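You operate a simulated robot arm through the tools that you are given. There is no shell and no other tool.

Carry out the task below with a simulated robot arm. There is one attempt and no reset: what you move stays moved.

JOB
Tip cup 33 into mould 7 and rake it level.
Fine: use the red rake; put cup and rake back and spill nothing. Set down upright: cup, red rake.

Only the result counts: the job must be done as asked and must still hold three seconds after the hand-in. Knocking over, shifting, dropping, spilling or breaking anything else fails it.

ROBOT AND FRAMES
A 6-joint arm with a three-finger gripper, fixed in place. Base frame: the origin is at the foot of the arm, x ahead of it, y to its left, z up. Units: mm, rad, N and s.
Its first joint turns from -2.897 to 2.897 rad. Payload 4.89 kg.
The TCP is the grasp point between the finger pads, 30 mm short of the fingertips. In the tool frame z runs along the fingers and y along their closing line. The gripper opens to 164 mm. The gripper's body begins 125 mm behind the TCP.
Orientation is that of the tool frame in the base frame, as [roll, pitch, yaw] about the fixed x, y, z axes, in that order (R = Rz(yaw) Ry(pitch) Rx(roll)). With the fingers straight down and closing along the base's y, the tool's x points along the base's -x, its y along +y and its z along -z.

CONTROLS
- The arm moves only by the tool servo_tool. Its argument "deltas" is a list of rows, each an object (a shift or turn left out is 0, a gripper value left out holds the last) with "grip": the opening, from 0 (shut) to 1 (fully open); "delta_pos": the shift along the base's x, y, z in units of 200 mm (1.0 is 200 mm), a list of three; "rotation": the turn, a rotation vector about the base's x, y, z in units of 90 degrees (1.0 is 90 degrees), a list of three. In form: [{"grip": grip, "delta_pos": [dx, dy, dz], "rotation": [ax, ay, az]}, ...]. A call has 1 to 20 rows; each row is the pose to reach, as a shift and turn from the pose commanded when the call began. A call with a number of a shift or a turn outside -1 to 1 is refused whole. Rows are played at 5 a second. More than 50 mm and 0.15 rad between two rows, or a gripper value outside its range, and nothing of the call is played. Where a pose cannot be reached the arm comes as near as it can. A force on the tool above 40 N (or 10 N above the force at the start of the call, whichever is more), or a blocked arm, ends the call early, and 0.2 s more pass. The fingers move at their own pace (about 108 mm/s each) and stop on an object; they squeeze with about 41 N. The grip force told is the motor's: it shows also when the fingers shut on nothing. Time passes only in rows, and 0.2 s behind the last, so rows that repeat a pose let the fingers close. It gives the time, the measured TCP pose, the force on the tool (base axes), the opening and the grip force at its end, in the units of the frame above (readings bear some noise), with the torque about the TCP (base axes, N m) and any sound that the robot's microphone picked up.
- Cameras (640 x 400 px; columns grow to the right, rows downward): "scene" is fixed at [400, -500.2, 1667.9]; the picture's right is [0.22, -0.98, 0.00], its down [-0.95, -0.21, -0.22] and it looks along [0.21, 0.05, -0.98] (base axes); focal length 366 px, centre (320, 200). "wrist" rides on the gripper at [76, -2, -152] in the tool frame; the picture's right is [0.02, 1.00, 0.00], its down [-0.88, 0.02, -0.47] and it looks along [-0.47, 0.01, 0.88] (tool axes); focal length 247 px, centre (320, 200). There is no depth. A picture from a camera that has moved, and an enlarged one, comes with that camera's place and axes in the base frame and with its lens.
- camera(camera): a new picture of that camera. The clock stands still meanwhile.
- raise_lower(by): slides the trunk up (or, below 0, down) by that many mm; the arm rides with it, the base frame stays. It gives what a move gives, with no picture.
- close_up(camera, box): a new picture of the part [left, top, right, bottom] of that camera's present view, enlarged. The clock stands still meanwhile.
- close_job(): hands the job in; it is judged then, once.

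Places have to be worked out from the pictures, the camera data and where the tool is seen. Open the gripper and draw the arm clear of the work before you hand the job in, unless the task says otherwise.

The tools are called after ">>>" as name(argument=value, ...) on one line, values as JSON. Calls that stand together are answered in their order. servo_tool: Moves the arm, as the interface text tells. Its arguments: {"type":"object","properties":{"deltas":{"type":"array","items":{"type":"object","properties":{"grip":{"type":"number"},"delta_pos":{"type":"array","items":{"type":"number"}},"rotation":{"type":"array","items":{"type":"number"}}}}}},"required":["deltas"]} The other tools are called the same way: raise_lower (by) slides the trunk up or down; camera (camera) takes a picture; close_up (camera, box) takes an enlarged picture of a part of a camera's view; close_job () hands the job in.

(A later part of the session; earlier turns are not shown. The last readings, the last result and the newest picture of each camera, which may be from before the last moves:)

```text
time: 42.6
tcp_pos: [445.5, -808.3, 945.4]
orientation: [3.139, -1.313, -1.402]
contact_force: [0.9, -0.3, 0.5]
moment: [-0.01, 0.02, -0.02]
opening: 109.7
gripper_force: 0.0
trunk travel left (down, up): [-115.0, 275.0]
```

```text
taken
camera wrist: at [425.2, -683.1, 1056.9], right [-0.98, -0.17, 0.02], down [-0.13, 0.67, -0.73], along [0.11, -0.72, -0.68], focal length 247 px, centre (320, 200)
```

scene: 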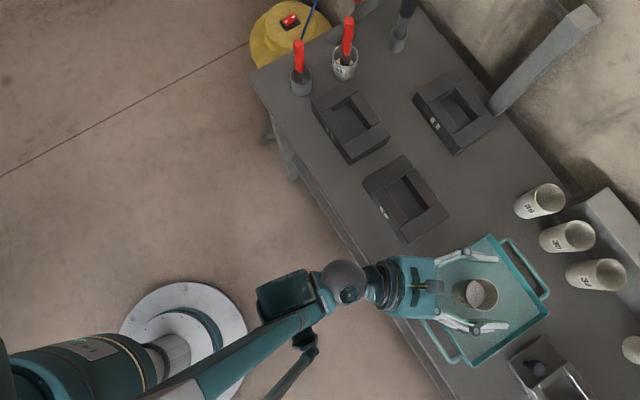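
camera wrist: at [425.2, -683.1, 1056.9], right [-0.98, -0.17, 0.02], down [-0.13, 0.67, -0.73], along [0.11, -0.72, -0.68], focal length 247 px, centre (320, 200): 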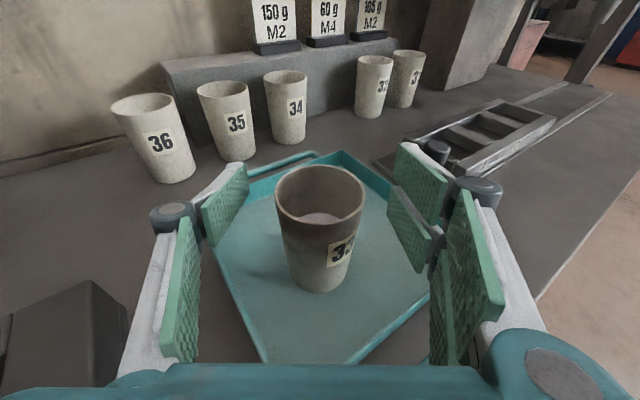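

Still centred. I'll lower another 36 mm to about z 909, the cup's mid-height, and look again.

>>> raise_lower(by=-36)

>>> camera(camera="wrist")

>>> close_up(camera="scene", box=[380, 220, 560, 370])

```text
time: 43.4
tcp_pos: [444.4, -807.3, 910.4]
orientation: [3.14, -1.313, -1.401]
contact_force: [0.7, -0.7, 0.0]
moment: [0.01, -0.03, -0.01]
opening: 109.9
gripper_force: 0.1
trunk travel left (down, up): [-79.0, 311.0]
```

```text
taken
camera wrist: at [425.1, -683.1, 1020.9], right [-0.98, -0.17, 0.02], down [-0.13, 0.67, -0.73], along [0.11, -0.72, -0.68], focal length 247 px, centre (320, 200)
```

wrist: 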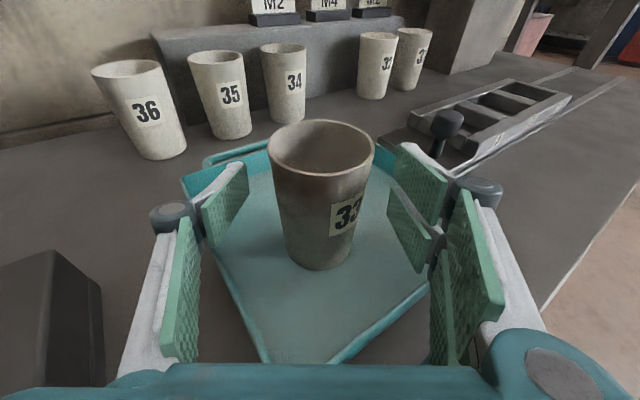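

```text
2.67 times, centred on (470, 295) of scene
camera zoom: at [400.0, -500.2, 1667.9], right [0.22, -0.98, 0.0], down [-0.95, -0.21, -0.22], along [0.21, 0.05, -0.98], focal length 977 px, centre (-80, -53)
```

zoom: 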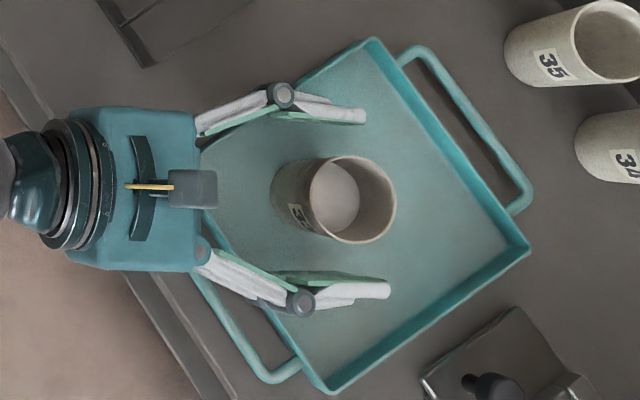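

The fingers straddle the cup evenly and clear the tray walls. I'll close on it and hold for a second.

>>> servo_tool(deltas=[{"grip": 0.45}, {"grip": 0.3}, {"grip": 0.3}, {"grip": 0.3}, {"grip": 0.3}])

>>> camera(camera="wrist")

```text
time: 44.6
tcp_pos: [444.4, -808.6, 909.9]
orientation: [3.141, -1.315, -1.401]
contact_force: [1.8, -0.3, 3.7]
moment: [0.02, -0.24, -0.03]
opening: 56.9
gripper_force: 40.6
trunk travel left (down, up): [-79.0, 311.0]
```

```text
taken
camera wrist: at [425.2, -683.1, 1020.9], right [-0.98, -0.17, 0.02], down [-0.13, 0.67, -0.73], along [0.11, -0.72, -0.68], focal length 247 px, centre (320, 200)
```

wrist: 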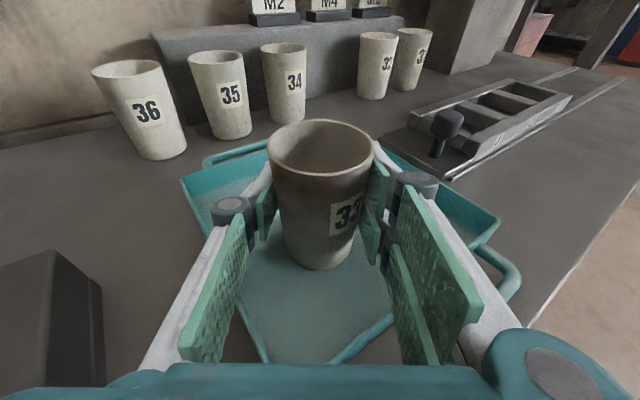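

The grip is firm at 56.9 mm and 41 N. I'll lift 25 mm slowly and check that the cup comes with it upright.

>>> servo_tool(deltas=[{"delta_pos": [0, 0, 0.03]}, {"delta_pos": [0, 0, 0.07]}, {"delta_pos": [0, 0, 0.125]}, {"delta_pos": [0, 0, 0.125]}])

>>> camera(camera="wrist")

>>> close_up(camera="scene", box=[380, 220, 560, 370])

```text
time: 45.6
tcp_pos: [444.4, -808.1, 935.6]
orientation: [3.14, -1.313, -1.401]
contact_force: [-0.4, -0.1, -1.1]
moment: [-0.02, -0.01, -0.01]
opening: 58.4
gripper_force: 40.9
trunk travel left (down, up): [-79.0, 311.0]
```

```text
taken
camera wrist: at [424.5, -682.7, 1046.6], right [-0.98, -0.17, 0.02], down [-0.13, 0.67, -0.73], along [0.11, -0.72, -0.68], focal length 247 px, centre (320, 200)
```

wrist: 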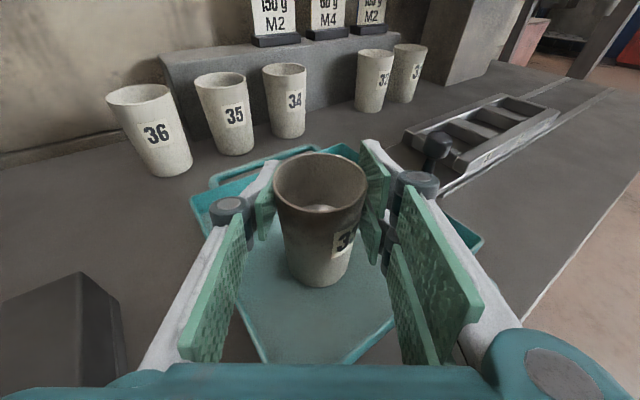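

```text
2.67 times, centred on (470, 295) of scene
camera zoom: at [400.0, -500.2, 1667.9], right [0.22, -0.98, 0.0], down [-0.95, -0.21, -0.22], along [0.21, 0.05, -0.98], focal length 977 px, centre (-80, -53)
```

zoom: 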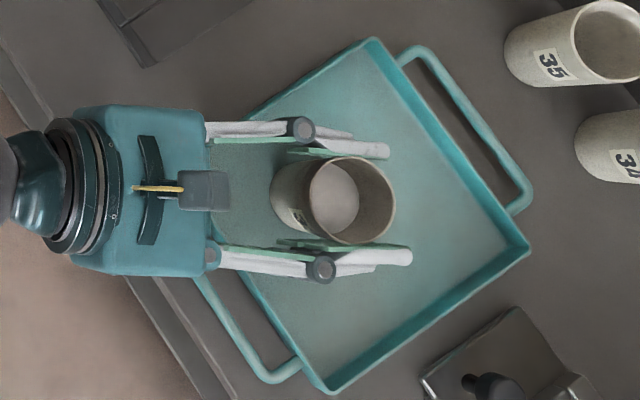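

The opening grew from 56.9 to 58.4 and the cup did not rise in the scene view, so the fingers slid up its tapered wall. I'll take a closer look at the contact before trying again.

>>> close_up(camera="wrist", box=[220, 130, 420, 300])

>>> close_up(camera="scene", box=[425, 255, 525, 325])

```text
2.35 times, centred on (320, 215) of wrist
camera zoom: at [424.5, -682.7, 1046.6], right [-0.98, -0.17, 0.02], down [-0.13, 0.67, -0.73], along [0.11, -0.72, -0.68], focal length 581 px, centre (320, 165)
```

zoom: 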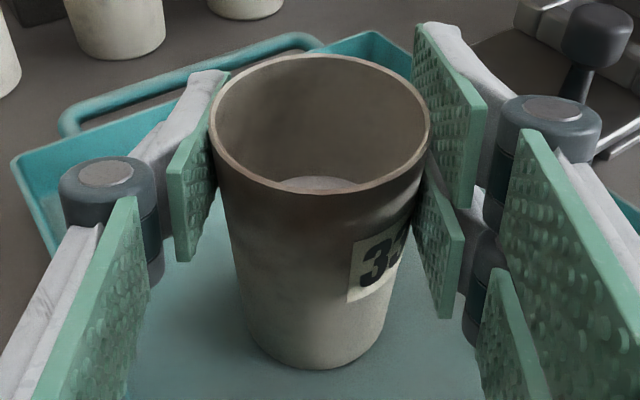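

```text
5.71 times, centred on (475, 290) of scene
camera zoom: at [400.0, -500.2, 1667.9], right [0.22, -0.98, 0.0], down [-0.95, -0.21, -0.22], along [0.21, 0.05, -0.98], focal length 2093 px, centre (-566, -314)
```

zoom: 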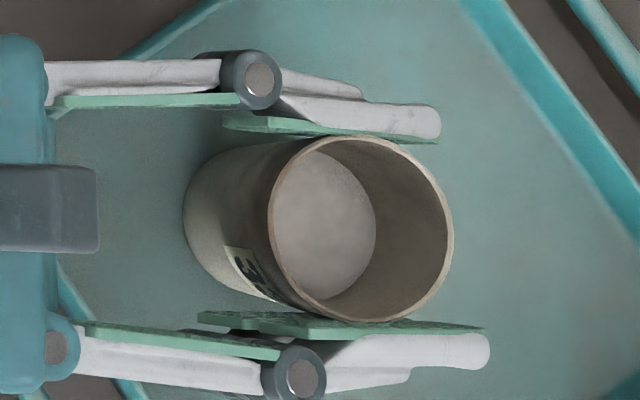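

The cup is still on the tray within about 1 mm, with powder inside. Its upper wall carries a dark greasy-looking stain down to mid-height, and I gripped at the edge of that. I'll open, go down onto the clean lower wall at about z 887, and grip again.

>>> servo_tool(deltas=[{"grip": 0.5}, {"grip": 0.67}, {"grip": 0.67}, {"grip": 0.67}])

>>> servo_tool(deltas=[{"grip": 0.67, "delta_pos": [0, 0, -0.08]}, {"delta_pos": [0, 0, -0.16]}, {"delta_pos": [0, 0, -0.243]}, {"delta_pos": [0, 0, -0.243]}])

>>> camera(camera="wrist")

>>> close_up(camera="scene", box=[425, 255, 525, 325])

```text
time: 46.6
tcp_pos: [444.5, -807.3, 935.3]
orientation: [3.141, -1.312, -1.4]
contact_force: [-0.3, 0.2, 0.2]
moment: [0.02, 0.01, -0.03]
opening: 109.7
gripper_force: 0.0
trunk travel left (down, up): [-79.0, 311.0]
```

```text
time: 47.4
tcp_pos: [446.6, -807.8, 896.9]
orientation: [3.108, -1.319, -1.368]
contact_force: [2.2, 3.5, 35.9]
moment: [1.26, 2.67, -0.32]
opening: 111.1
gripper_force: 1.3
trunk travel left (down, up): [-79.0, 311.0]
stopped in row 3: the force on the tool passed its limit at 68 N (the readings are from after the stop); the commanded pose is now the measured one
```

```text
taken
camera wrist: at [427.0, -682.6, 1007.2], right [-0.98, -0.18, 0.03], down [-0.14, 0.66, -0.74], along [0.11, -0.73, -0.68], focal length 247 px, centre (320, 200)
```

wrist: 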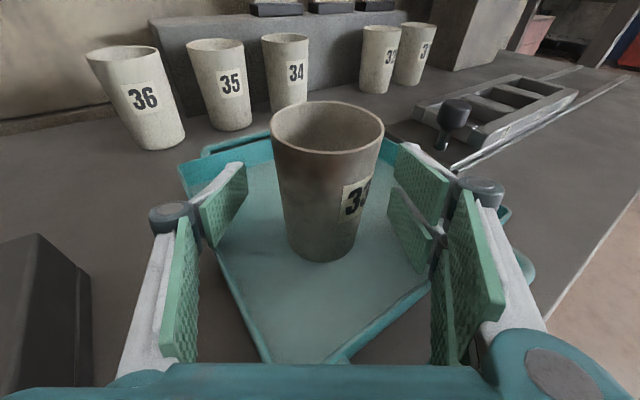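

```text
5.71 times, centred on (475, 290) of scene
camera zoom: at [400.0, -500.2, 1667.9], right [0.22, -0.98, 0.0], down [-0.95, -0.21, -0.22], along [0.21, 0.05, -0.98], focal length 2093 px, centre (-566, -314)
```

zoom: 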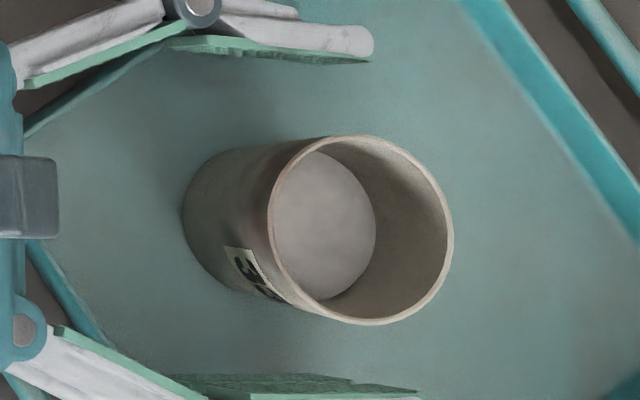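

The force of 68 N came from the right knuckle meeting the tray's near wall, whose top is at z ≈ 896 and about 75 mm in front of the cup. The cup itself was not touched. I'll rise straight up and check that the tray hasn't moved.

>>> servo_tool(deltas=[{"delta_pos": [0, 0, 0.1]}, {"delta_pos": [0, 0, 0.2]}, {"delta_pos": [-0.008, 0, 0.34]}, {"delta_pos": [-0.008, 0, 0.34]}])

>>> camera(camera="scene")

>>> close_up(camera="scene", box=[380, 220, 560, 370])

>>> camera(camera="wrist")

```text
time: 48.4
tcp_pos: [446.2, -808.7, 963.5]
orientation: [3.113, -1.316, -1.372]
contact_force: [0.6, -0.5, 0.0]
moment: [-0.03, -0.02, 0.01]
opening: 109.9
gripper_force: 0.0
trunk travel left (down, up): [-79.0, 311.0]
```

```text
taken
```

scene: 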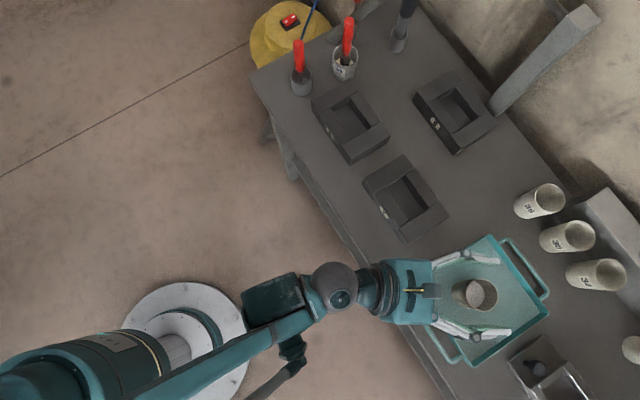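

```text
2.67 times, centred on (470, 295) of scene
camera zoom: at [400.0, -500.2, 1667.9], right [0.22, -0.98, 0.0], down [-0.95, -0.21, -0.22], along [0.21, 0.05, -0.98], focal length 977 px, centre (-80, -53)
```

zoom: 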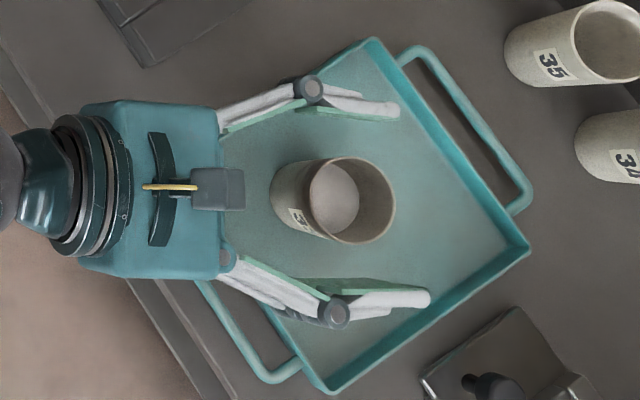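

```text
taken
camera wrist: at [426.2, -683.1, 1074.1], right [-0.98, -0.17, 0.03], down [-0.14, 0.67, -0.73], along [0.11, -0.73, -0.68], focal length 247 px, centre (320, 200)
```

wrist: 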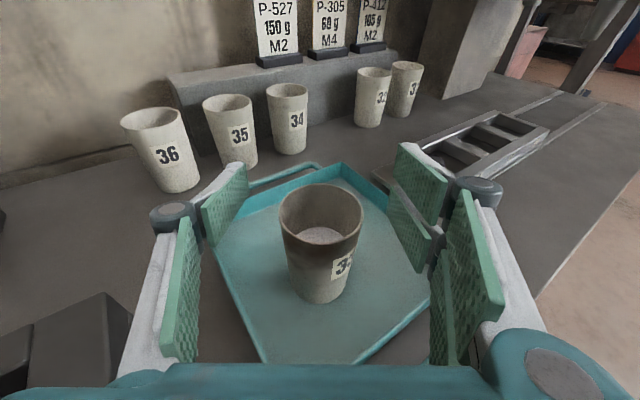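

The tray is where it was (a 190 mm square centred near (439, -833)) and the cup is untouched. I'll tilt the fingers to 25° below horizontal, narrow to about 82 mm so the knuckles stay inside the tray wall, and set the TCP 10 mm short of the cup axis.

>>> servo_tool(deltas=[{"grip": 0.6, "delta_pos": [-0.008, 0.025, 0.05], "rotation": [0.058, 0.0075, -0.0007]}, {"grip": 0.5, "delta_pos": [-0.017, 0.051, 0.06], "rotation": [0.117, 0.015, -0.0014]}, {"delta_pos": [-0.017, 0.051, 0.06], "rotation": [0.117, 0.015, -0.0014]}, {"delta_pos": [-0.017, 0.051, 0.06], "rotation": [0.117, 0.015, -0.0014]}])

>>> camera(camera="wrist")

```text
time: 49.4
tcp_pos: [441.5, -799.0, 975.1]
orientation: [-3.14, -1.13, -1.402]
contact_force: [0.1, 0.5, 0.2]
moment: [-0.02, -0.01, 0.0]
opening: 82.2
gripper_force: 0.1
trunk travel left (down, up): [-79.0, 311.0]
```

```text
taken
camera wrist: at [425.0, -696.1, 1107.7], right [-0.98, -0.18, 0.02], down [-0.15, 0.79, -0.6], along [0.09, -0.59, -0.8], focal length 247 px, centre (320, 200)
```

wrist: 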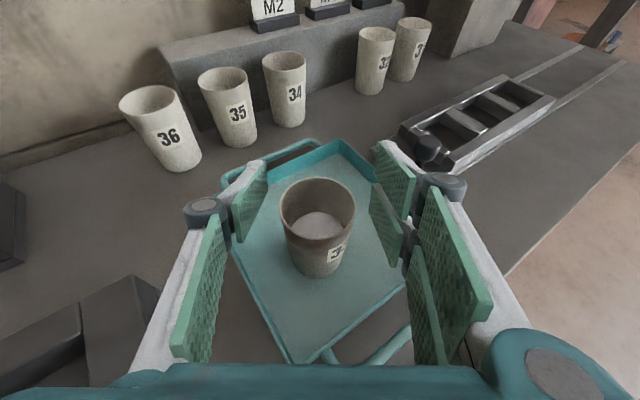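

Orientation is exact, with the cup within about 1.5 mm of the finger centreline. I'll descend to z 891 with small steps near the bottom.

>>> servo_tool(deltas=[{"delta_pos": [0.0075, 0, -0.13]}, {"delta_pos": [0.0075, 0, -0.25]}, {"delta_pos": [0.0075, 0, -0.34]}, {"delta_pos": [0.0075, 0, -0.39]}, {"delta_pos": [0.0075, 0, -0.42]}, {"delta_pos": [0.0075, 0, -0.42]}])

>>> camera(camera="wrist")

>>> close_up(camera="scene", box=[380, 220, 560, 370])

```text
time: 50.8
tcp_pos: [442.9, -797.7, 893.0]
orientation: [-3.14, -1.135, -1.402]
contact_force: [4.3, -14.4, 35.6]
moment: [-1.21, 1.31, 0.64]
opening: 81.6
gripper_force: 0.0
trunk travel left (down, up): [-79.0, 311.0]
```

```text
taken
camera wrist: at [426.9, -696.5, 1024.4], right [-0.98, -0.18, 0.02], down [-0.15, 0.79, -0.6], along [0.09, -0.59, -0.8], focal length 247 px, centre (320, 200)
```

wrist: 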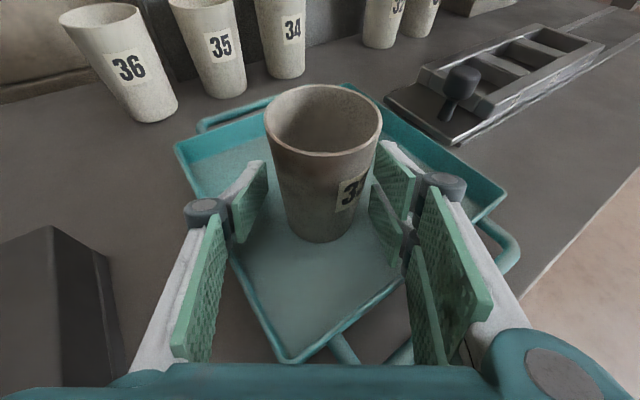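

```text
2.67 times, centred on (470, 295) of scene
camera zoom: at [400.0, -500.2, 1667.9], right [0.22, -0.98, 0.0], down [-0.95, -0.21, -0.22], along [0.21, 0.05, -0.98], focal length 977 px, centre (-80, -53)
```

zoom: 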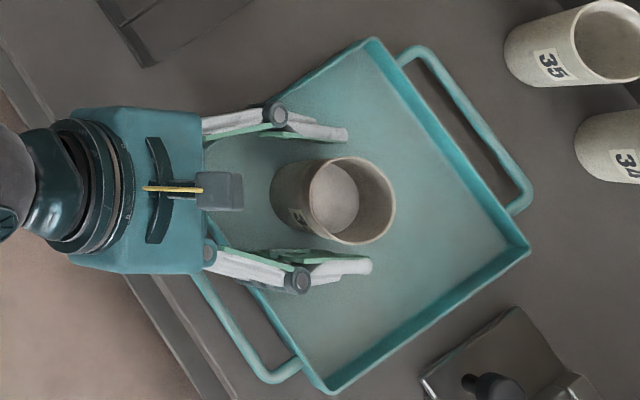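

The right fingertip is now touching the tray floor (about 36 N), so the floor is near z 869, a little higher than I had judged. I'll rise 6 mm to relieve it.

>>> servo_tool(deltas=[{"delta_pos": [0, 0, 0.015]}, {"delta_pos": [0, 0, 0.03]}, {"delta_pos": [0, 0, 0.03]}])

```text
time: 51.6
tcp_pos: [442.8, -799.7, 895.6]
orientation: [-3.137, -1.13, -1.405]
contact_force: [-0.1, -0.2, 0.1]
moment: [-0.03, 0.0, 0.01]
opening: 82.2
gripper_force: 0.0
trunk travel left (down, up): [-79.0, 311.0]
```

Free of contact at z 895.6. I'll close on the clean lower wall and hold.

>>> servo_tool(deltas=[{"grip": 0.4}, {"grip": 0.2}, {"grip": 0.2}, {"grip": 0.2}, {"grip": 0.2}, {"grip": 0.2}])

>>> camera(camera="wrist")

```text
time: 53.0
tcp_pos: [443.0, -799.1, 895.4]
orientation: [-3.141, -1.131, -1.403]
contact_force: [1.2, -0.4, 0.3]
moment: [0.01, -0.09, 0.02]
opening: 55.1
gripper_force: 40.8
trunk travel left (down, up): [-79.0, 311.0]
```

```text
taken
camera wrist: at [426.4, -696.7, 1028.7], right [-0.98, -0.18, 0.02], down [-0.15, 0.79, -0.6], along [0.09, -0.59, -0.8], focal length 247 px, centre (320, 200)
```

wrist: 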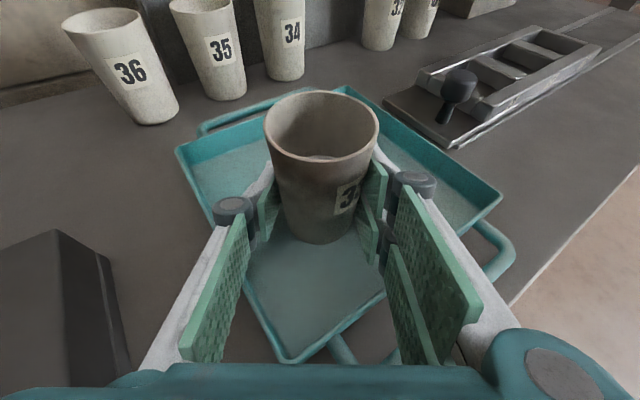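

Closed at 55.1 mm. I'll lift very slowly by 16 mm and check whether the opening stays constant.

>>> servo_tool(deltas=[{"delta_pos": [0, 0, 0.01]}, {"delta_pos": [0, 0, 0.02]}, {"delta_pos": [0, 0, 0.03]}, {"delta_pos": [0, 0, 0.04]}, {"delta_pos": [0, 0, 0.05]}, {"delta_pos": [0, 0, 0.06]}, {"delta_pos": [0, 0, 0.07]}, {"delta_pos": [0, 0, 0.08]}, {"delta_pos": [0, 0, 0.08]}])

>>> close_up(camera="wrist", box=[220, 70, 420, 270])

>>> close_up(camera="scene", box=[425, 255, 525, 325])

```text
time: 55.0
tcp_pos: [442.0, -798.2, 911.9]
orientation: [-3.14, -1.131, -1.405]
contact_force: [0.1, -0.1, -0.7]
moment: [0.04, 0.03, 0.02]
opening: 55.2
gripper_force: 40.8
trunk travel left (down, up): [-79.0, 311.0]
```

```text
2.00 times, centred on (320, 170) of wrist
camera zoom: at [426.6, -696.4, 1044.4], right [-0.98, -0.18, 0.02], down [-0.15, 0.79, -0.6], along [0.09, -0.59, -0.8], focal length 494 px, centre (320, 260)
```

zoom: 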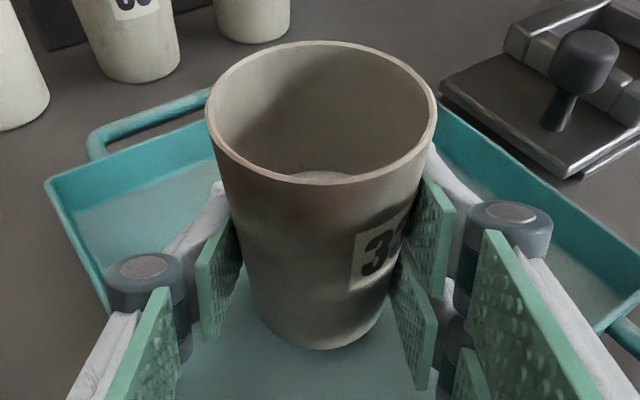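

```text
5.71 times, centred on (475, 290) of scene
camera zoom: at [400.0, -500.2, 1667.9], right [0.22, -0.98, 0.0], down [-0.95, -0.21, -0.22], along [0.21, 0.05, -0.98], focal length 2093 px, centre (-566, -314)
```

zoom: 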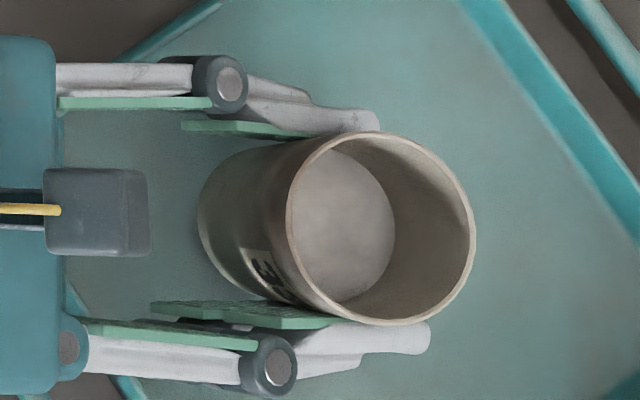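

The cup came up with the gripper this time: its rim moved in the scene view and the opening stayed at 55.2. I'll keep lifting gently to about z 1010.

>>> servo_tool(deltas=[{"delta_pos": [0, 0, 0.03]}, {"delta_pos": [0, 0, 0.09]}, {"delta_pos": [0, 0, 0.17]}, {"delta_pos": [0, 0, 0.26]}, {"delta_pos": [0, 0, 0.35]}, {"delta_pos": [0, 0, 0.43]}, {"delta_pos": [0, 0, 0.48]}, {"delta_pos": [0, 0, 0.49]}, {"delta_pos": [0, 0, 0.49]}])

>>> close_up(camera="wrist", box=[220, 70, 420, 270])

>>> camera(camera="scene")

```text
time: 57.0
tcp_pos: [442.0, -799.5, 1011.6]
orientation: [-3.14, -1.131, -1.402]
contact_force: [-0.9, -0.1, -0.8]
moment: [-0.02, 0.02, -0.01]
opening: 55.0
gripper_force: 40.3
trunk travel left (down, up): [-79.0, 311.0]
```

```text
2.00 times, centred on (320, 170) of wrist
camera zoom: at [426.4, -696.6, 1142.9], right [-0.98, -0.18, 0.02], down [-0.15, 0.79, -0.6], along [0.09, -0.59, -0.8], focal length 494 px, centre (320, 260)
```

zoom: 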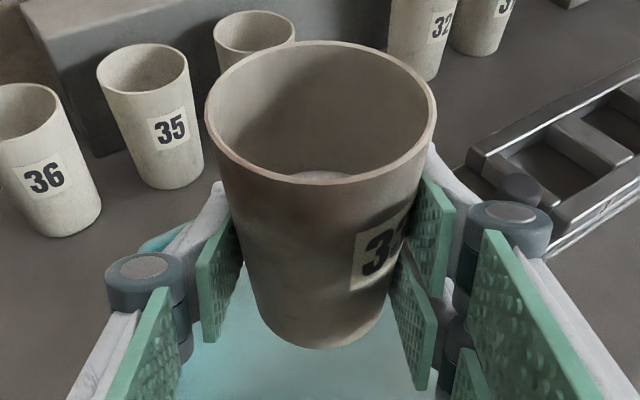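

```text
taken
```

scene: 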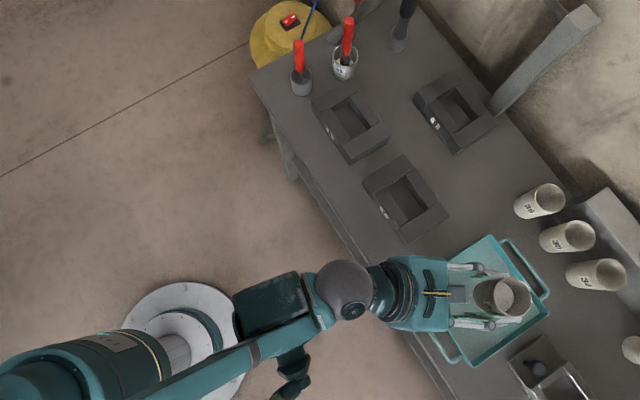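

The cup is held rigidly and upright. I'll carry it gently toward the mould, raising a little and yawing to azimuth -62°.

>>> servo_tool(deltas=[{"delta_pos": [0.02, 0.04, 0.01], "rotation": [0, 0, 0.01]}, {"delta_pos": [0.06, 0.12, 0.03], "rotation": [0, 0, 0.03]}, {"delta_pos": [0.11, 0.22, 0.05], "rotation": [0, 0, 0.06]}, {"delta_pos": [0.17, 0.34, 0.07], "rotation": [0, 0, 0.09]}, {"delta_pos": [0.23, 0.46, 0.1], "rotation": [0, 0, 0.12]}, {"delta_pos": [0.29, 0.58, 0.12], "rotation": [0, 0, 0.15]}, {"delta_pos": [0.34, 0.69, 0.13], "rotation": [0, 0, 0.18]}, {"delta_pos": [0.375, 0.77, 0.14], "rotation": [0, 0, 0.197]}, {"delta_pos": [0.39, 0.7975, 0.14], "rotation": [0, 0, 0.2044]}, {"delta_pos": [0.39, 0.7975, 0.14], "rotation": [0, 0, 0.2044]}])

>>> camera(camera="wrist")

>>> camera(camera="scene")

```text
time: 59.2
tcp_pos: [521.6, -639.3, 1038.4]
orientation: [-3.139, -1.132, -1.082]
contact_force: [0.2, 0.0, -1.7]
moment: [-0.02, 0.01, 0.04]
opening: 55.0
gripper_force: 41.0
trunk travel left (down, up): [-79.0, 311.0]
```

```text
taken
camera wrist: at [473.0, -547.3, 1171.3], right [-0.88, -0.48, 0.02], down [-0.39, 0.7, -0.6], along [0.27, -0.53, -0.8], focal length 247 px, centre (320, 200)
```

wrist: 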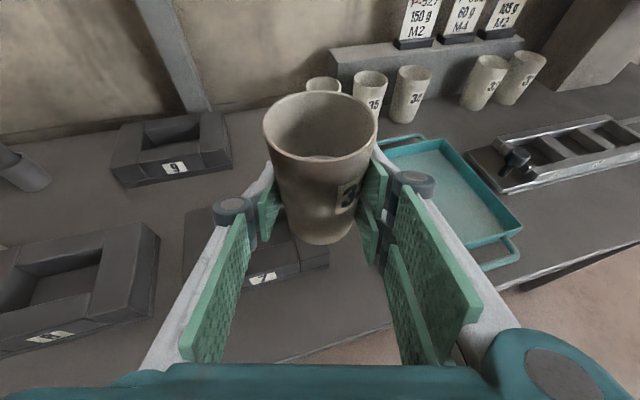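

```text
taken
```

scene: 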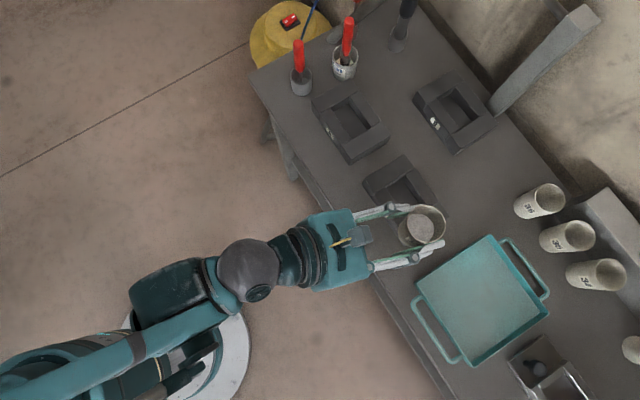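

The label on mould 7 projects within 2 px of where I predicted, so I trust the cavity centre (611, -645) with its top near z 898. I'll move to the pre-pour position at (690, -630, 1020) and level the tool to 10°, which leans the cup back only slightly.

>>> servo_tool(deltas=[{"delta_pos": [0.04, 0.002, -0.005], "rotation": [-0.007, -0.004, 0]}, {"delta_pos": [0.13, 0.007, -0.015], "rotation": [-0.023, -0.012, 0]}, {"delta_pos": [0.24, 0.013, -0.03], "rotation": [-0.042, -0.022, 0]}, {"delta_pos": [0.36, 0.02, -0.04], "rotation": [-0.063, -0.034, 0]}, {"delta_pos": [0.48, 0.027, -0.05], "rotation": [-0.084, -0.045, 0]}, {"delta_pos": [0.6, 0.033, -0.065], "rotation": [-0.105, -0.056, 0]}, {"delta_pos": [0.71, 0.039, -0.075], "rotation": [-0.125, -0.0665, 0]}, {"delta_pos": [0.8, 0.044, -0.085], "rotation": [-0.141, -0.075, 0]}, {"delta_pos": [0.842, 0.0465, -0.09], "rotation": [-0.1481, -0.0788, 0]}, {"delta_pos": [0.842, 0.0465, -0.09], "rotation": [-0.1481, -0.0788, 0]}])

>>> camera(camera="wrist")

>>> camera(camera="scene")

```text
time: 61.4
tcp_pos: [690.6, -629.9, 1020.8]
orientation: [-3.138, -1.395, -1.085]
contact_force: [0.0, 0.3, -2.2]
moment: [0.01, 0.02, 0.02]
opening: 54.7
gripper_force: 41.3
trunk travel left (down, up): [-79.0, 311.0]
```

```text
taken
camera wrist: at [626.1, -509.5, 1120.8], right [-0.88, -0.47, 0.02], down [-0.31, 0.54, -0.78], along [0.36, -0.7, -0.62], focal length 247 px, centre (320, 200)
```

wrist: 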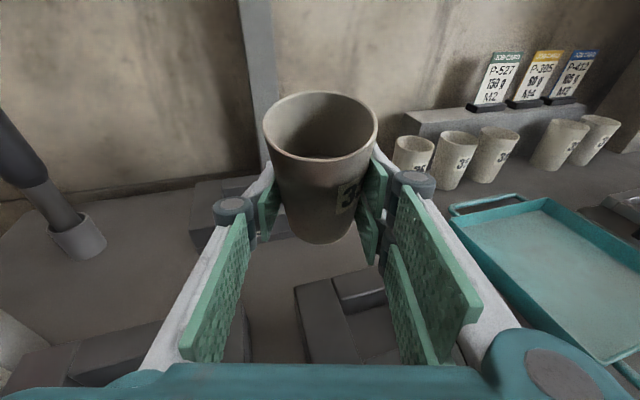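

```text
taken
```

scene: 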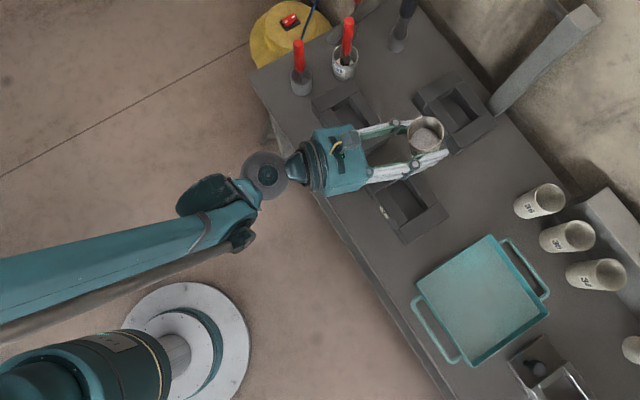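

Pre-pour pose reached. I'll roll the cup 52° toward the mould while descending to about z 960, still below its spilling angle, and check where the lip is.

>>> servo_tool(deltas=[{"delta_pos": [0, 0, -0.03], "rotation": [0.0383, -0.0726, -0.0146]}, {"delta_pos": [0, 0, -0.08], "rotation": [0.0765, -0.1452, -0.0292]}, {"delta_pos": [0, 0, -0.13], "rotation": [0.1148, -0.2178, -0.0438]}, {"delta_pos": [-0.005, 0, -0.18], "rotation": [0.1531, -0.2903, -0.0585]}, {"delta_pos": [-0.01, 0, -0.23], "rotation": [0.1913, -0.3629, -0.0731]}, {"delta_pos": [-0.01, 0, -0.27], "rotation": [0.2296, -0.4355, -0.0877]}, {"delta_pos": [-0.01, 0, -0.3], "rotation": [0.2679, -0.5081, -0.1023]}, {"delta_pos": [-0.01, 0, -0.3], "rotation": [0.2679, -0.5081, -0.1023]}])

>>> close_up(camera="scene", box=[350, 110, 470, 230])

>>> camera(camera="wrist")

```text
time: 63.2
tcp_pos: [687.7, -630.3, 961.7]
orientation: [-1.784, -0.643, -2.524]
contact_force: [-0.8, 0.2, -0.9]
moment: [0.01, -0.01, 0.0]
opening: 54.7
gripper_force: 41.7
trunk travel left (down, up): [-79.0, 311.0]
```

```text
3.33 times, centred on (410, 170) of scene
camera zoom: at [400.0, -500.2, 1667.9], right [0.22, -0.98, 0.0], down [-0.95, -0.21, -0.22], along [0.21, 0.05, -0.98], focal length 1221 px, centre (20, 300)
```

zoom: 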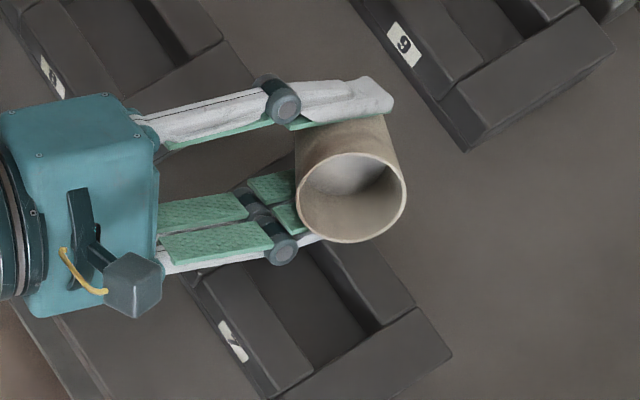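

```text
taken
camera wrist: at [567.7, -534.2, 1032.3], right [-0.61, -0.17, -0.77], down [0.35, 0.82, -0.46], along [0.71, -0.55, -0.44], focal length 247 px, centre (320, 200)
```

wrist: 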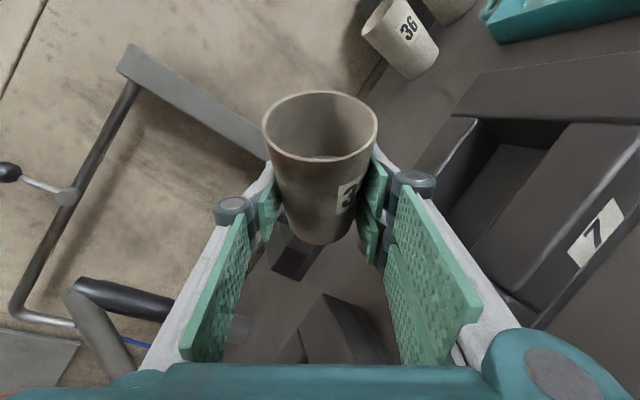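

The lip projects where I computed, over the upstream part of the cavity, with nothing spilled. I'll continue slowly to a 75° roll with the lip held over the cavity, then look.

>>> servo_tool(deltas=[{"delta_pos": [-0.001, 0, -0.012], "rotation": [0.0191, -0.0363, -0.0073]}, {"delta_pos": [-0.0025, 0, -0.024], "rotation": [0.0383, -0.0726, -0.0146]}, {"delta_pos": [-0.0075, 0, -0.028], "rotation": [0.0574, -0.1089, -0.0219]}, {"delta_pos": [-0.0125, 0, -0.032], "rotation": [0.0765, -0.1452, -0.0292]}, {"delta_pos": [-0.0175, 0, -0.0355], "rotation": [0.0957, -0.1815, -0.0365]}, {"delta_pos": [-0.0225, 0, -0.039], "rotation": [0.1148, -0.2177, -0.0439]}, {"delta_pos": [-0.0225, 0, -0.039], "rotation": [0.1148, -0.2177, -0.0439]}])

>>> close_up(camera="scene", box=[350, 110, 470, 230])

>>> camera(camera="wrist")

```text
time: 64.8
tcp_pos: [682.1, -630.0, 952.3]
orientation: [-1.75, -0.256, -2.612]
contact_force: [0.5, -1.1, -1.2]
moment: [0.0, 0.0, 0.0]
opening: 55.0
gripper_force: 41.5
trunk travel left (down, up): [-79.0, 311.0]
```

```text
3.33 times, centred on (410, 170) of scene
camera zoom: at [400.0, -500.2, 1667.9], right [0.22, -0.98, 0.0], down [-0.95, -0.21, -0.22], along [0.21, 0.05, -0.98], focal length 1221 px, centre (20, 300)
```

zoom: 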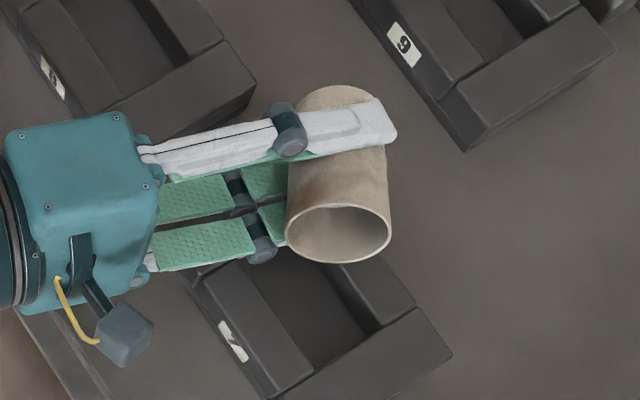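

```text
taken
camera wrist: at [549.2, -536.0, 997.9], right [-0.32, 0.01, -0.95], down [0.51, 0.84, -0.16], along [0.8, -0.54, -0.28], focal length 247 px, centre (320, 200)
```

wrist: 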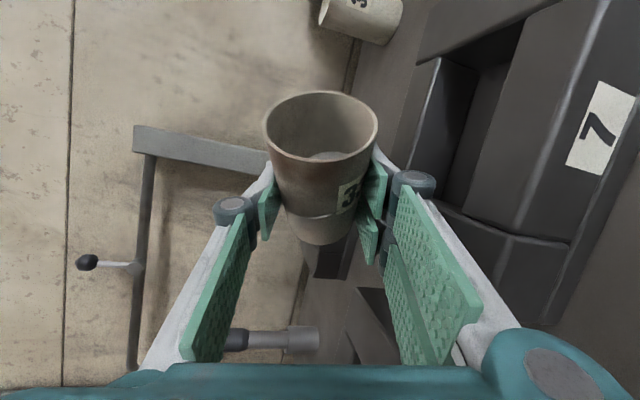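

No powder has left yet. I'll continue slowly to a 90° roll.

>>> servo_tool(deltas=[{"delta_pos": [-0.0075, -0.0022, -0.001], "rotation": [0.0153, -0.029, -0.0059]}, {"delta_pos": [-0.015, -0.0044, -0.002], "rotation": [0.0306, -0.0581, -0.0117]}, {"delta_pos": [-0.0225, -0.0066, -0.003], "rotation": [0.0459, -0.0871, -0.0176]}, {"delta_pos": [-0.03, -0.0088, -0.004], "rotation": [0.0612, -0.1161, -0.0234]}, {"delta_pos": [-0.0375, -0.011, -0.005], "rotation": [0.0765, -0.1452, -0.0293]}, {"delta_pos": [-0.0375, -0.011, -0.005], "rotation": [0.0765, -0.1452, -0.0293]}])

>>> close_up(camera="scene", box=[350, 110, 470, 230])

>>> close_up(camera="wrist", box=[240, 0, 640, 250])

```text
time: 66.2
tcp_pos: [675.2, -632.9, 952.1]
orientation: [-1.742, -0.001, -2.659]
contact_force: [0.2, 0.3, -0.2]
moment: [-0.01, -0.01, 0.01]
opening: 54.4
gripper_force: 41.2
trunk travel left (down, up): [-79.0, 311.0]
```

```text
3.33 times, centred on (410, 170) of scene
camera zoom: at [400.0, -500.2, 1667.9], right [0.22, -0.98, 0.0], down [-0.95, -0.21, -0.22], along [0.21, 0.05, -0.98], focal length 1221 px, centre (20, 300)
```

zoom: 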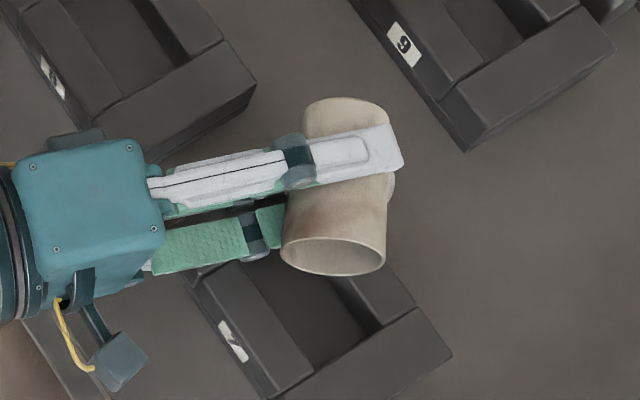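

```text
1.60 times, centred on (440, 125) of wrist
camera zoom: at [537.8, -537.3, 977.5], right [-0.1, 0.14, -0.99], down [0.56, 0.83, 0.06], along [0.82, -0.55, -0.16], focal length 395 px, centre (128, 320)
```

zoom: 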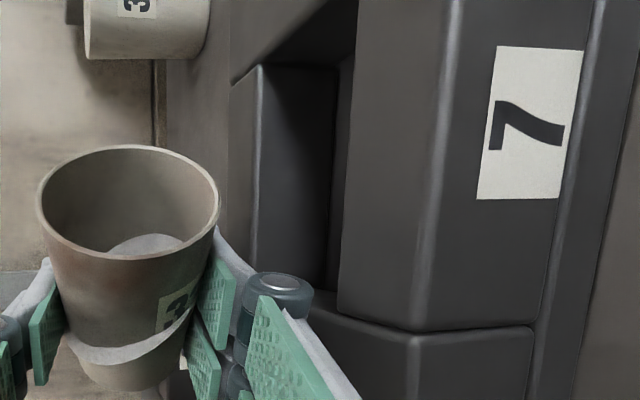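

At 90° the powder still stays in the cup. I'll continue slowly to 105°, keeping the lip over the cavity.

>>> servo_tool(deltas=[{"delta_pos": [-0.0096, -0.003, 0.001], "rotation": [0.0153, -0.029, -0.0059]}, {"delta_pos": [-0.0192, -0.006, 0.002], "rotation": [0.0306, -0.0581, -0.0117]}, {"delta_pos": [-0.0288, -0.009, 0.003], "rotation": [0.0459, -0.0871, -0.0176]}, {"delta_pos": [-0.0384, -0.012, 0.004], "rotation": [0.0612, -0.1161, -0.0234]}, {"delta_pos": [-0.048, -0.015, 0.005], "rotation": [0.0765, -0.1452, -0.0293]}, {"delta_pos": [-0.048, -0.015, 0.005], "rotation": [0.0765, -0.1452, -0.0293]}])

>>> close_up(camera="scene", box=[350, 110, 470, 230])

>>> close_up(camera="wrist", box=[240, 0, 640, 250])

```text
time: 67.6
tcp_pos: [665.8, -636.6, 953.6]
orientation: [-1.748, 0.258, -2.705]
contact_force: [0.9, 0.6, -1.1]
moment: [-0.03, 0.0, -0.05]
opening: 54.5
gripper_force: 40.7
trunk travel left (down, up): [-79.0, 311.0]
```

```text
3.33 times, centred on (410, 170) of scene
camera zoom: at [400.0, -500.2, 1667.9], right [0.22, -0.98, 0.0], down [-0.95, -0.21, -0.22], along [0.21, 0.05, -0.98], focal length 1221 px, centre (20, 300)
```

zoom: 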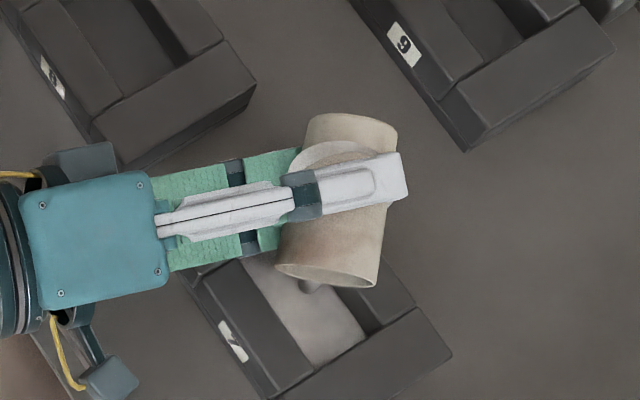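

```text
1.60 times, centred on (440, 125) of wrist
camera zoom: at [529.1, -535.5, 959.3], right [0.13, 0.26, -0.96], down [0.56, 0.78, 0.29], along [0.82, -0.57, -0.04], focal length 395 px, centre (128, 320)
```

zoom: 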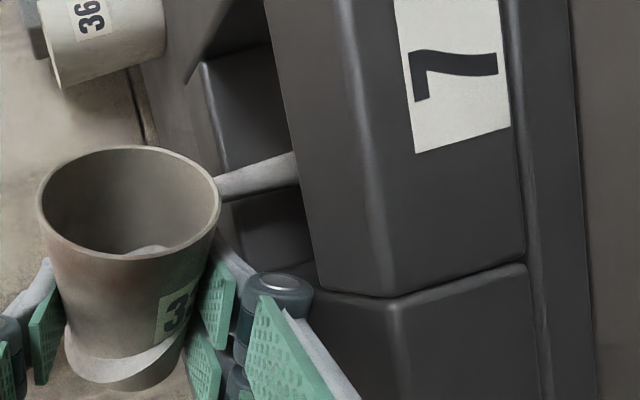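

Powder is now streaming from the lip into the cavity. I'll hold here a moment and look again.

>>> servo_tool(deltas=[{"delta_pos": [0, 0, 0]}, {"delta_pos": [0, 0, 0]}, {"delta_pos": [0, 0, 0]}, {"delta_pos": [0, 0, 0]}, {"delta_pos": [0, 0, 0]}, {"delta_pos": [0, 0, 0]}, {"delta_pos": [0, 0, 0]}, {"delta_pos": [0, 0, 0]}])

>>> close_up(camera="scene", box=[350, 110, 470, 230])

>>> close_up(camera="wrist", box=[240, 0, 640, 250])

```text
time: 69.4
tcp_pos: [666.6, -634.8, 953.5]
orientation: [-1.748, 0.256, -2.705]
contact_force: [0.1, 0.6, -0.9]
moment: [0.02, 0.0, 0.02]
opening: 54.6
gripper_force: 41.3
trunk travel left (down, up): [-79.0, 311.0]
```

```text
3.33 times, centred on (410, 170) of scene
camera zoom: at [400.0, -500.2, 1667.9], right [0.22, -0.98, 0.0], down [-0.95, -0.21, -0.22], along [0.21, 0.05, -0.98], focal length 1221 px, centre (20, 300)
```

zoom: 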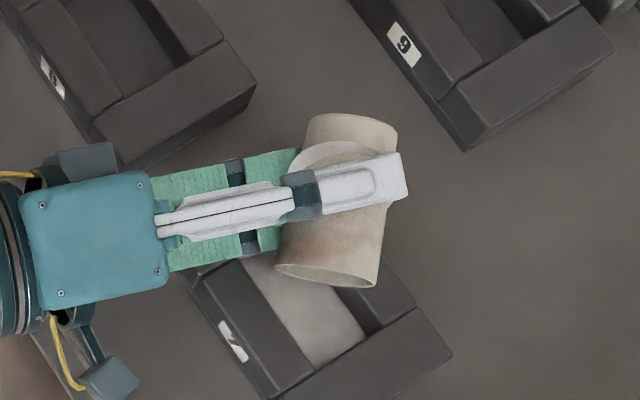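

```text
1.60 times, centred on (440, 125) of wrist
camera zoom: at [529.1, -535.6, 959.4], right [0.13, 0.26, -0.96], down [0.56, 0.78, 0.29], along [0.82, -0.57, -0.04], focal length 395 px, centre (128, 320)
```

zoom: 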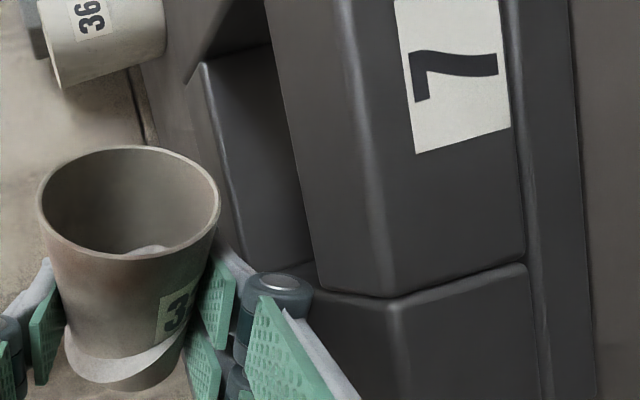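

The flow stops at this angle, with the powder inside the cavity. I'll continue to 120°, raising slightly to keep the lip clear of the mould.

>>> servo_tool(deltas=[{"delta_pos": [-0.0112, -0.0035, 0.008], "rotation": [0.0153, -0.029, -0.0059]}, {"delta_pos": [-0.0224, -0.007, 0.016], "rotation": [0.0306, -0.0581, -0.0117]}, {"delta_pos": [-0.0336, -0.0105, 0.024], "rotation": [0.0459, -0.0871, -0.0176]}, {"delta_pos": [-0.0448, -0.014, 0.032], "rotation": [0.0612, -0.1161, -0.0234]}, {"delta_pos": [-0.056, -0.0175, 0.04], "rotation": [0.0765, -0.1452, -0.0293]}, {"delta_pos": [-0.056, -0.0175, 0.04], "rotation": [0.0765, -0.1452, -0.0293]}, {"delta_pos": [-0.056, -0.0175, 0.04], "rotation": [0.0765, -0.1452, -0.0293]}, {"delta_pos": [-0.056, -0.0175, 0.04], "rotation": [0.0765, -0.1452, -0.0293]}])

>>> close_up(camera="scene", box=[350, 110, 470, 230])

>>> close_up(camera="wrist", box=[240, 0, 640, 250])

```text
time: 71.2
tcp_pos: [655.7, -639.3, 961.1]
orientation: [-1.768, 0.514, -2.759]
contact_force: [0.1, -0.2, -1.1]
moment: [0.01, 0.0, -0.02]
opening: 54.5
gripper_force: 40.8
trunk travel left (down, up): [-79.0, 311.0]
```

```text
3.33 times, centred on (410, 170) of scene
camera zoom: at [400.0, -500.2, 1667.9], right [0.22, -0.98, 0.0], down [-0.95, -0.21, -0.22], along [0.21, 0.05, -0.98], focal length 1221 px, centre (20, 300)
```

zoom: 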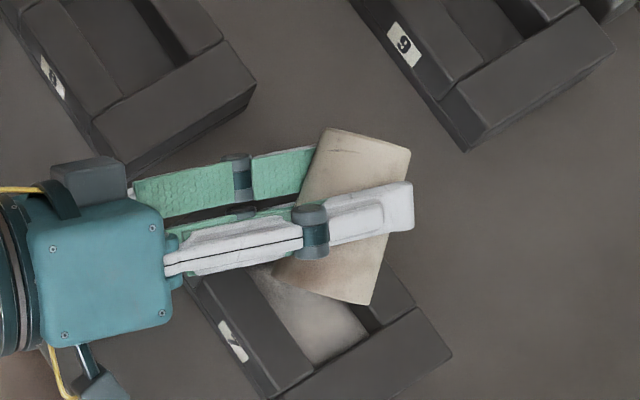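

```text
1.60 times, centred on (440, 125) of wrist
camera zoom: at [523.0, -532.9, 949.1], right [0.36, 0.36, -0.86], down [0.5, 0.71, 0.5], along [0.79, -0.61, 0.07], focal length 395 px, centre (128, 320)
```

zoom: 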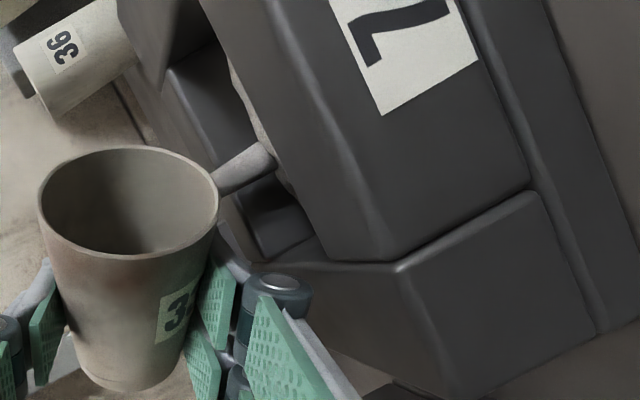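

The stream is running again into the cavity. I'll hold here for 2 s and check.

>>> servo_tool(deltas=[{"delta_pos": [0, 0, 0]}, {"delta_pos": [0, 0, 0]}, {"delta_pos": [0, 0, 0]}, {"delta_pos": [0, 0, 0]}, {"delta_pos": [0, 0, 0]}, {"delta_pos": [0, 0, 0]}, {"delta_pos": [0, 0, 0]}, {"delta_pos": [0, 0, 0]}, {"delta_pos": [0, 0, 0]}, {"delta_pos": [0, 0, 0]}])

>>> close_up(camera="scene", box=[350, 110, 470, 230])

>>> close_up(camera="wrist", box=[240, 0, 640, 250])

```text
time: 73.4
tcp_pos: [655.3, -637.9, 959.9]
orientation: [-1.769, 0.515, -2.76]
contact_force: [0.1, 0.4, -1.7]
moment: [0.01, 0.0, 0.03]
opening: 54.3
gripper_force: 41.2
trunk travel left (down, up): [-79.0, 311.0]
```

```text
3.33 times, centred on (410, 170) of scene
camera zoom: at [400.0, -500.2, 1667.9], right [0.22, -0.98, 0.0], down [-0.95, -0.21, -0.22], along [0.21, 0.05, -0.98], focal length 1221 px, centre (20, 300)
```

zoom: 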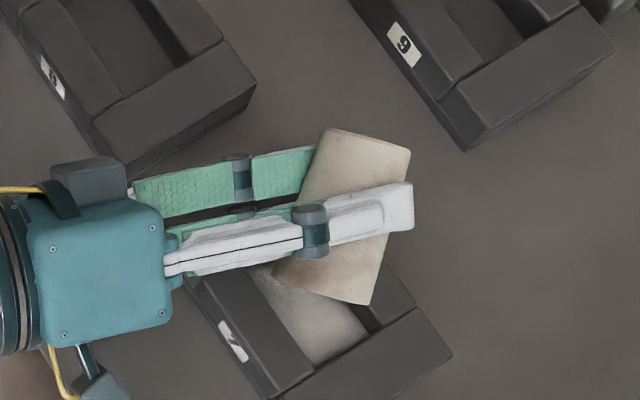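

```text
1.60 times, centred on (440, 125) of wrist
camera zoom: at [523.0, -532.9, 949.1], right [0.36, 0.36, -0.86], down [0.5, 0.71, 0.5], along [0.79, -0.61, 0.07], focal length 395 px, centre (128, 320)
```

zoom: 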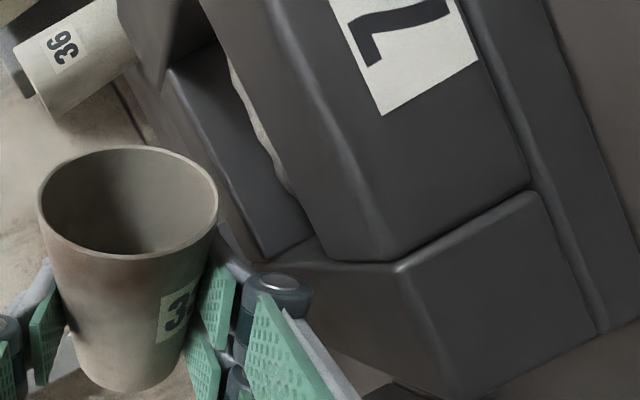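

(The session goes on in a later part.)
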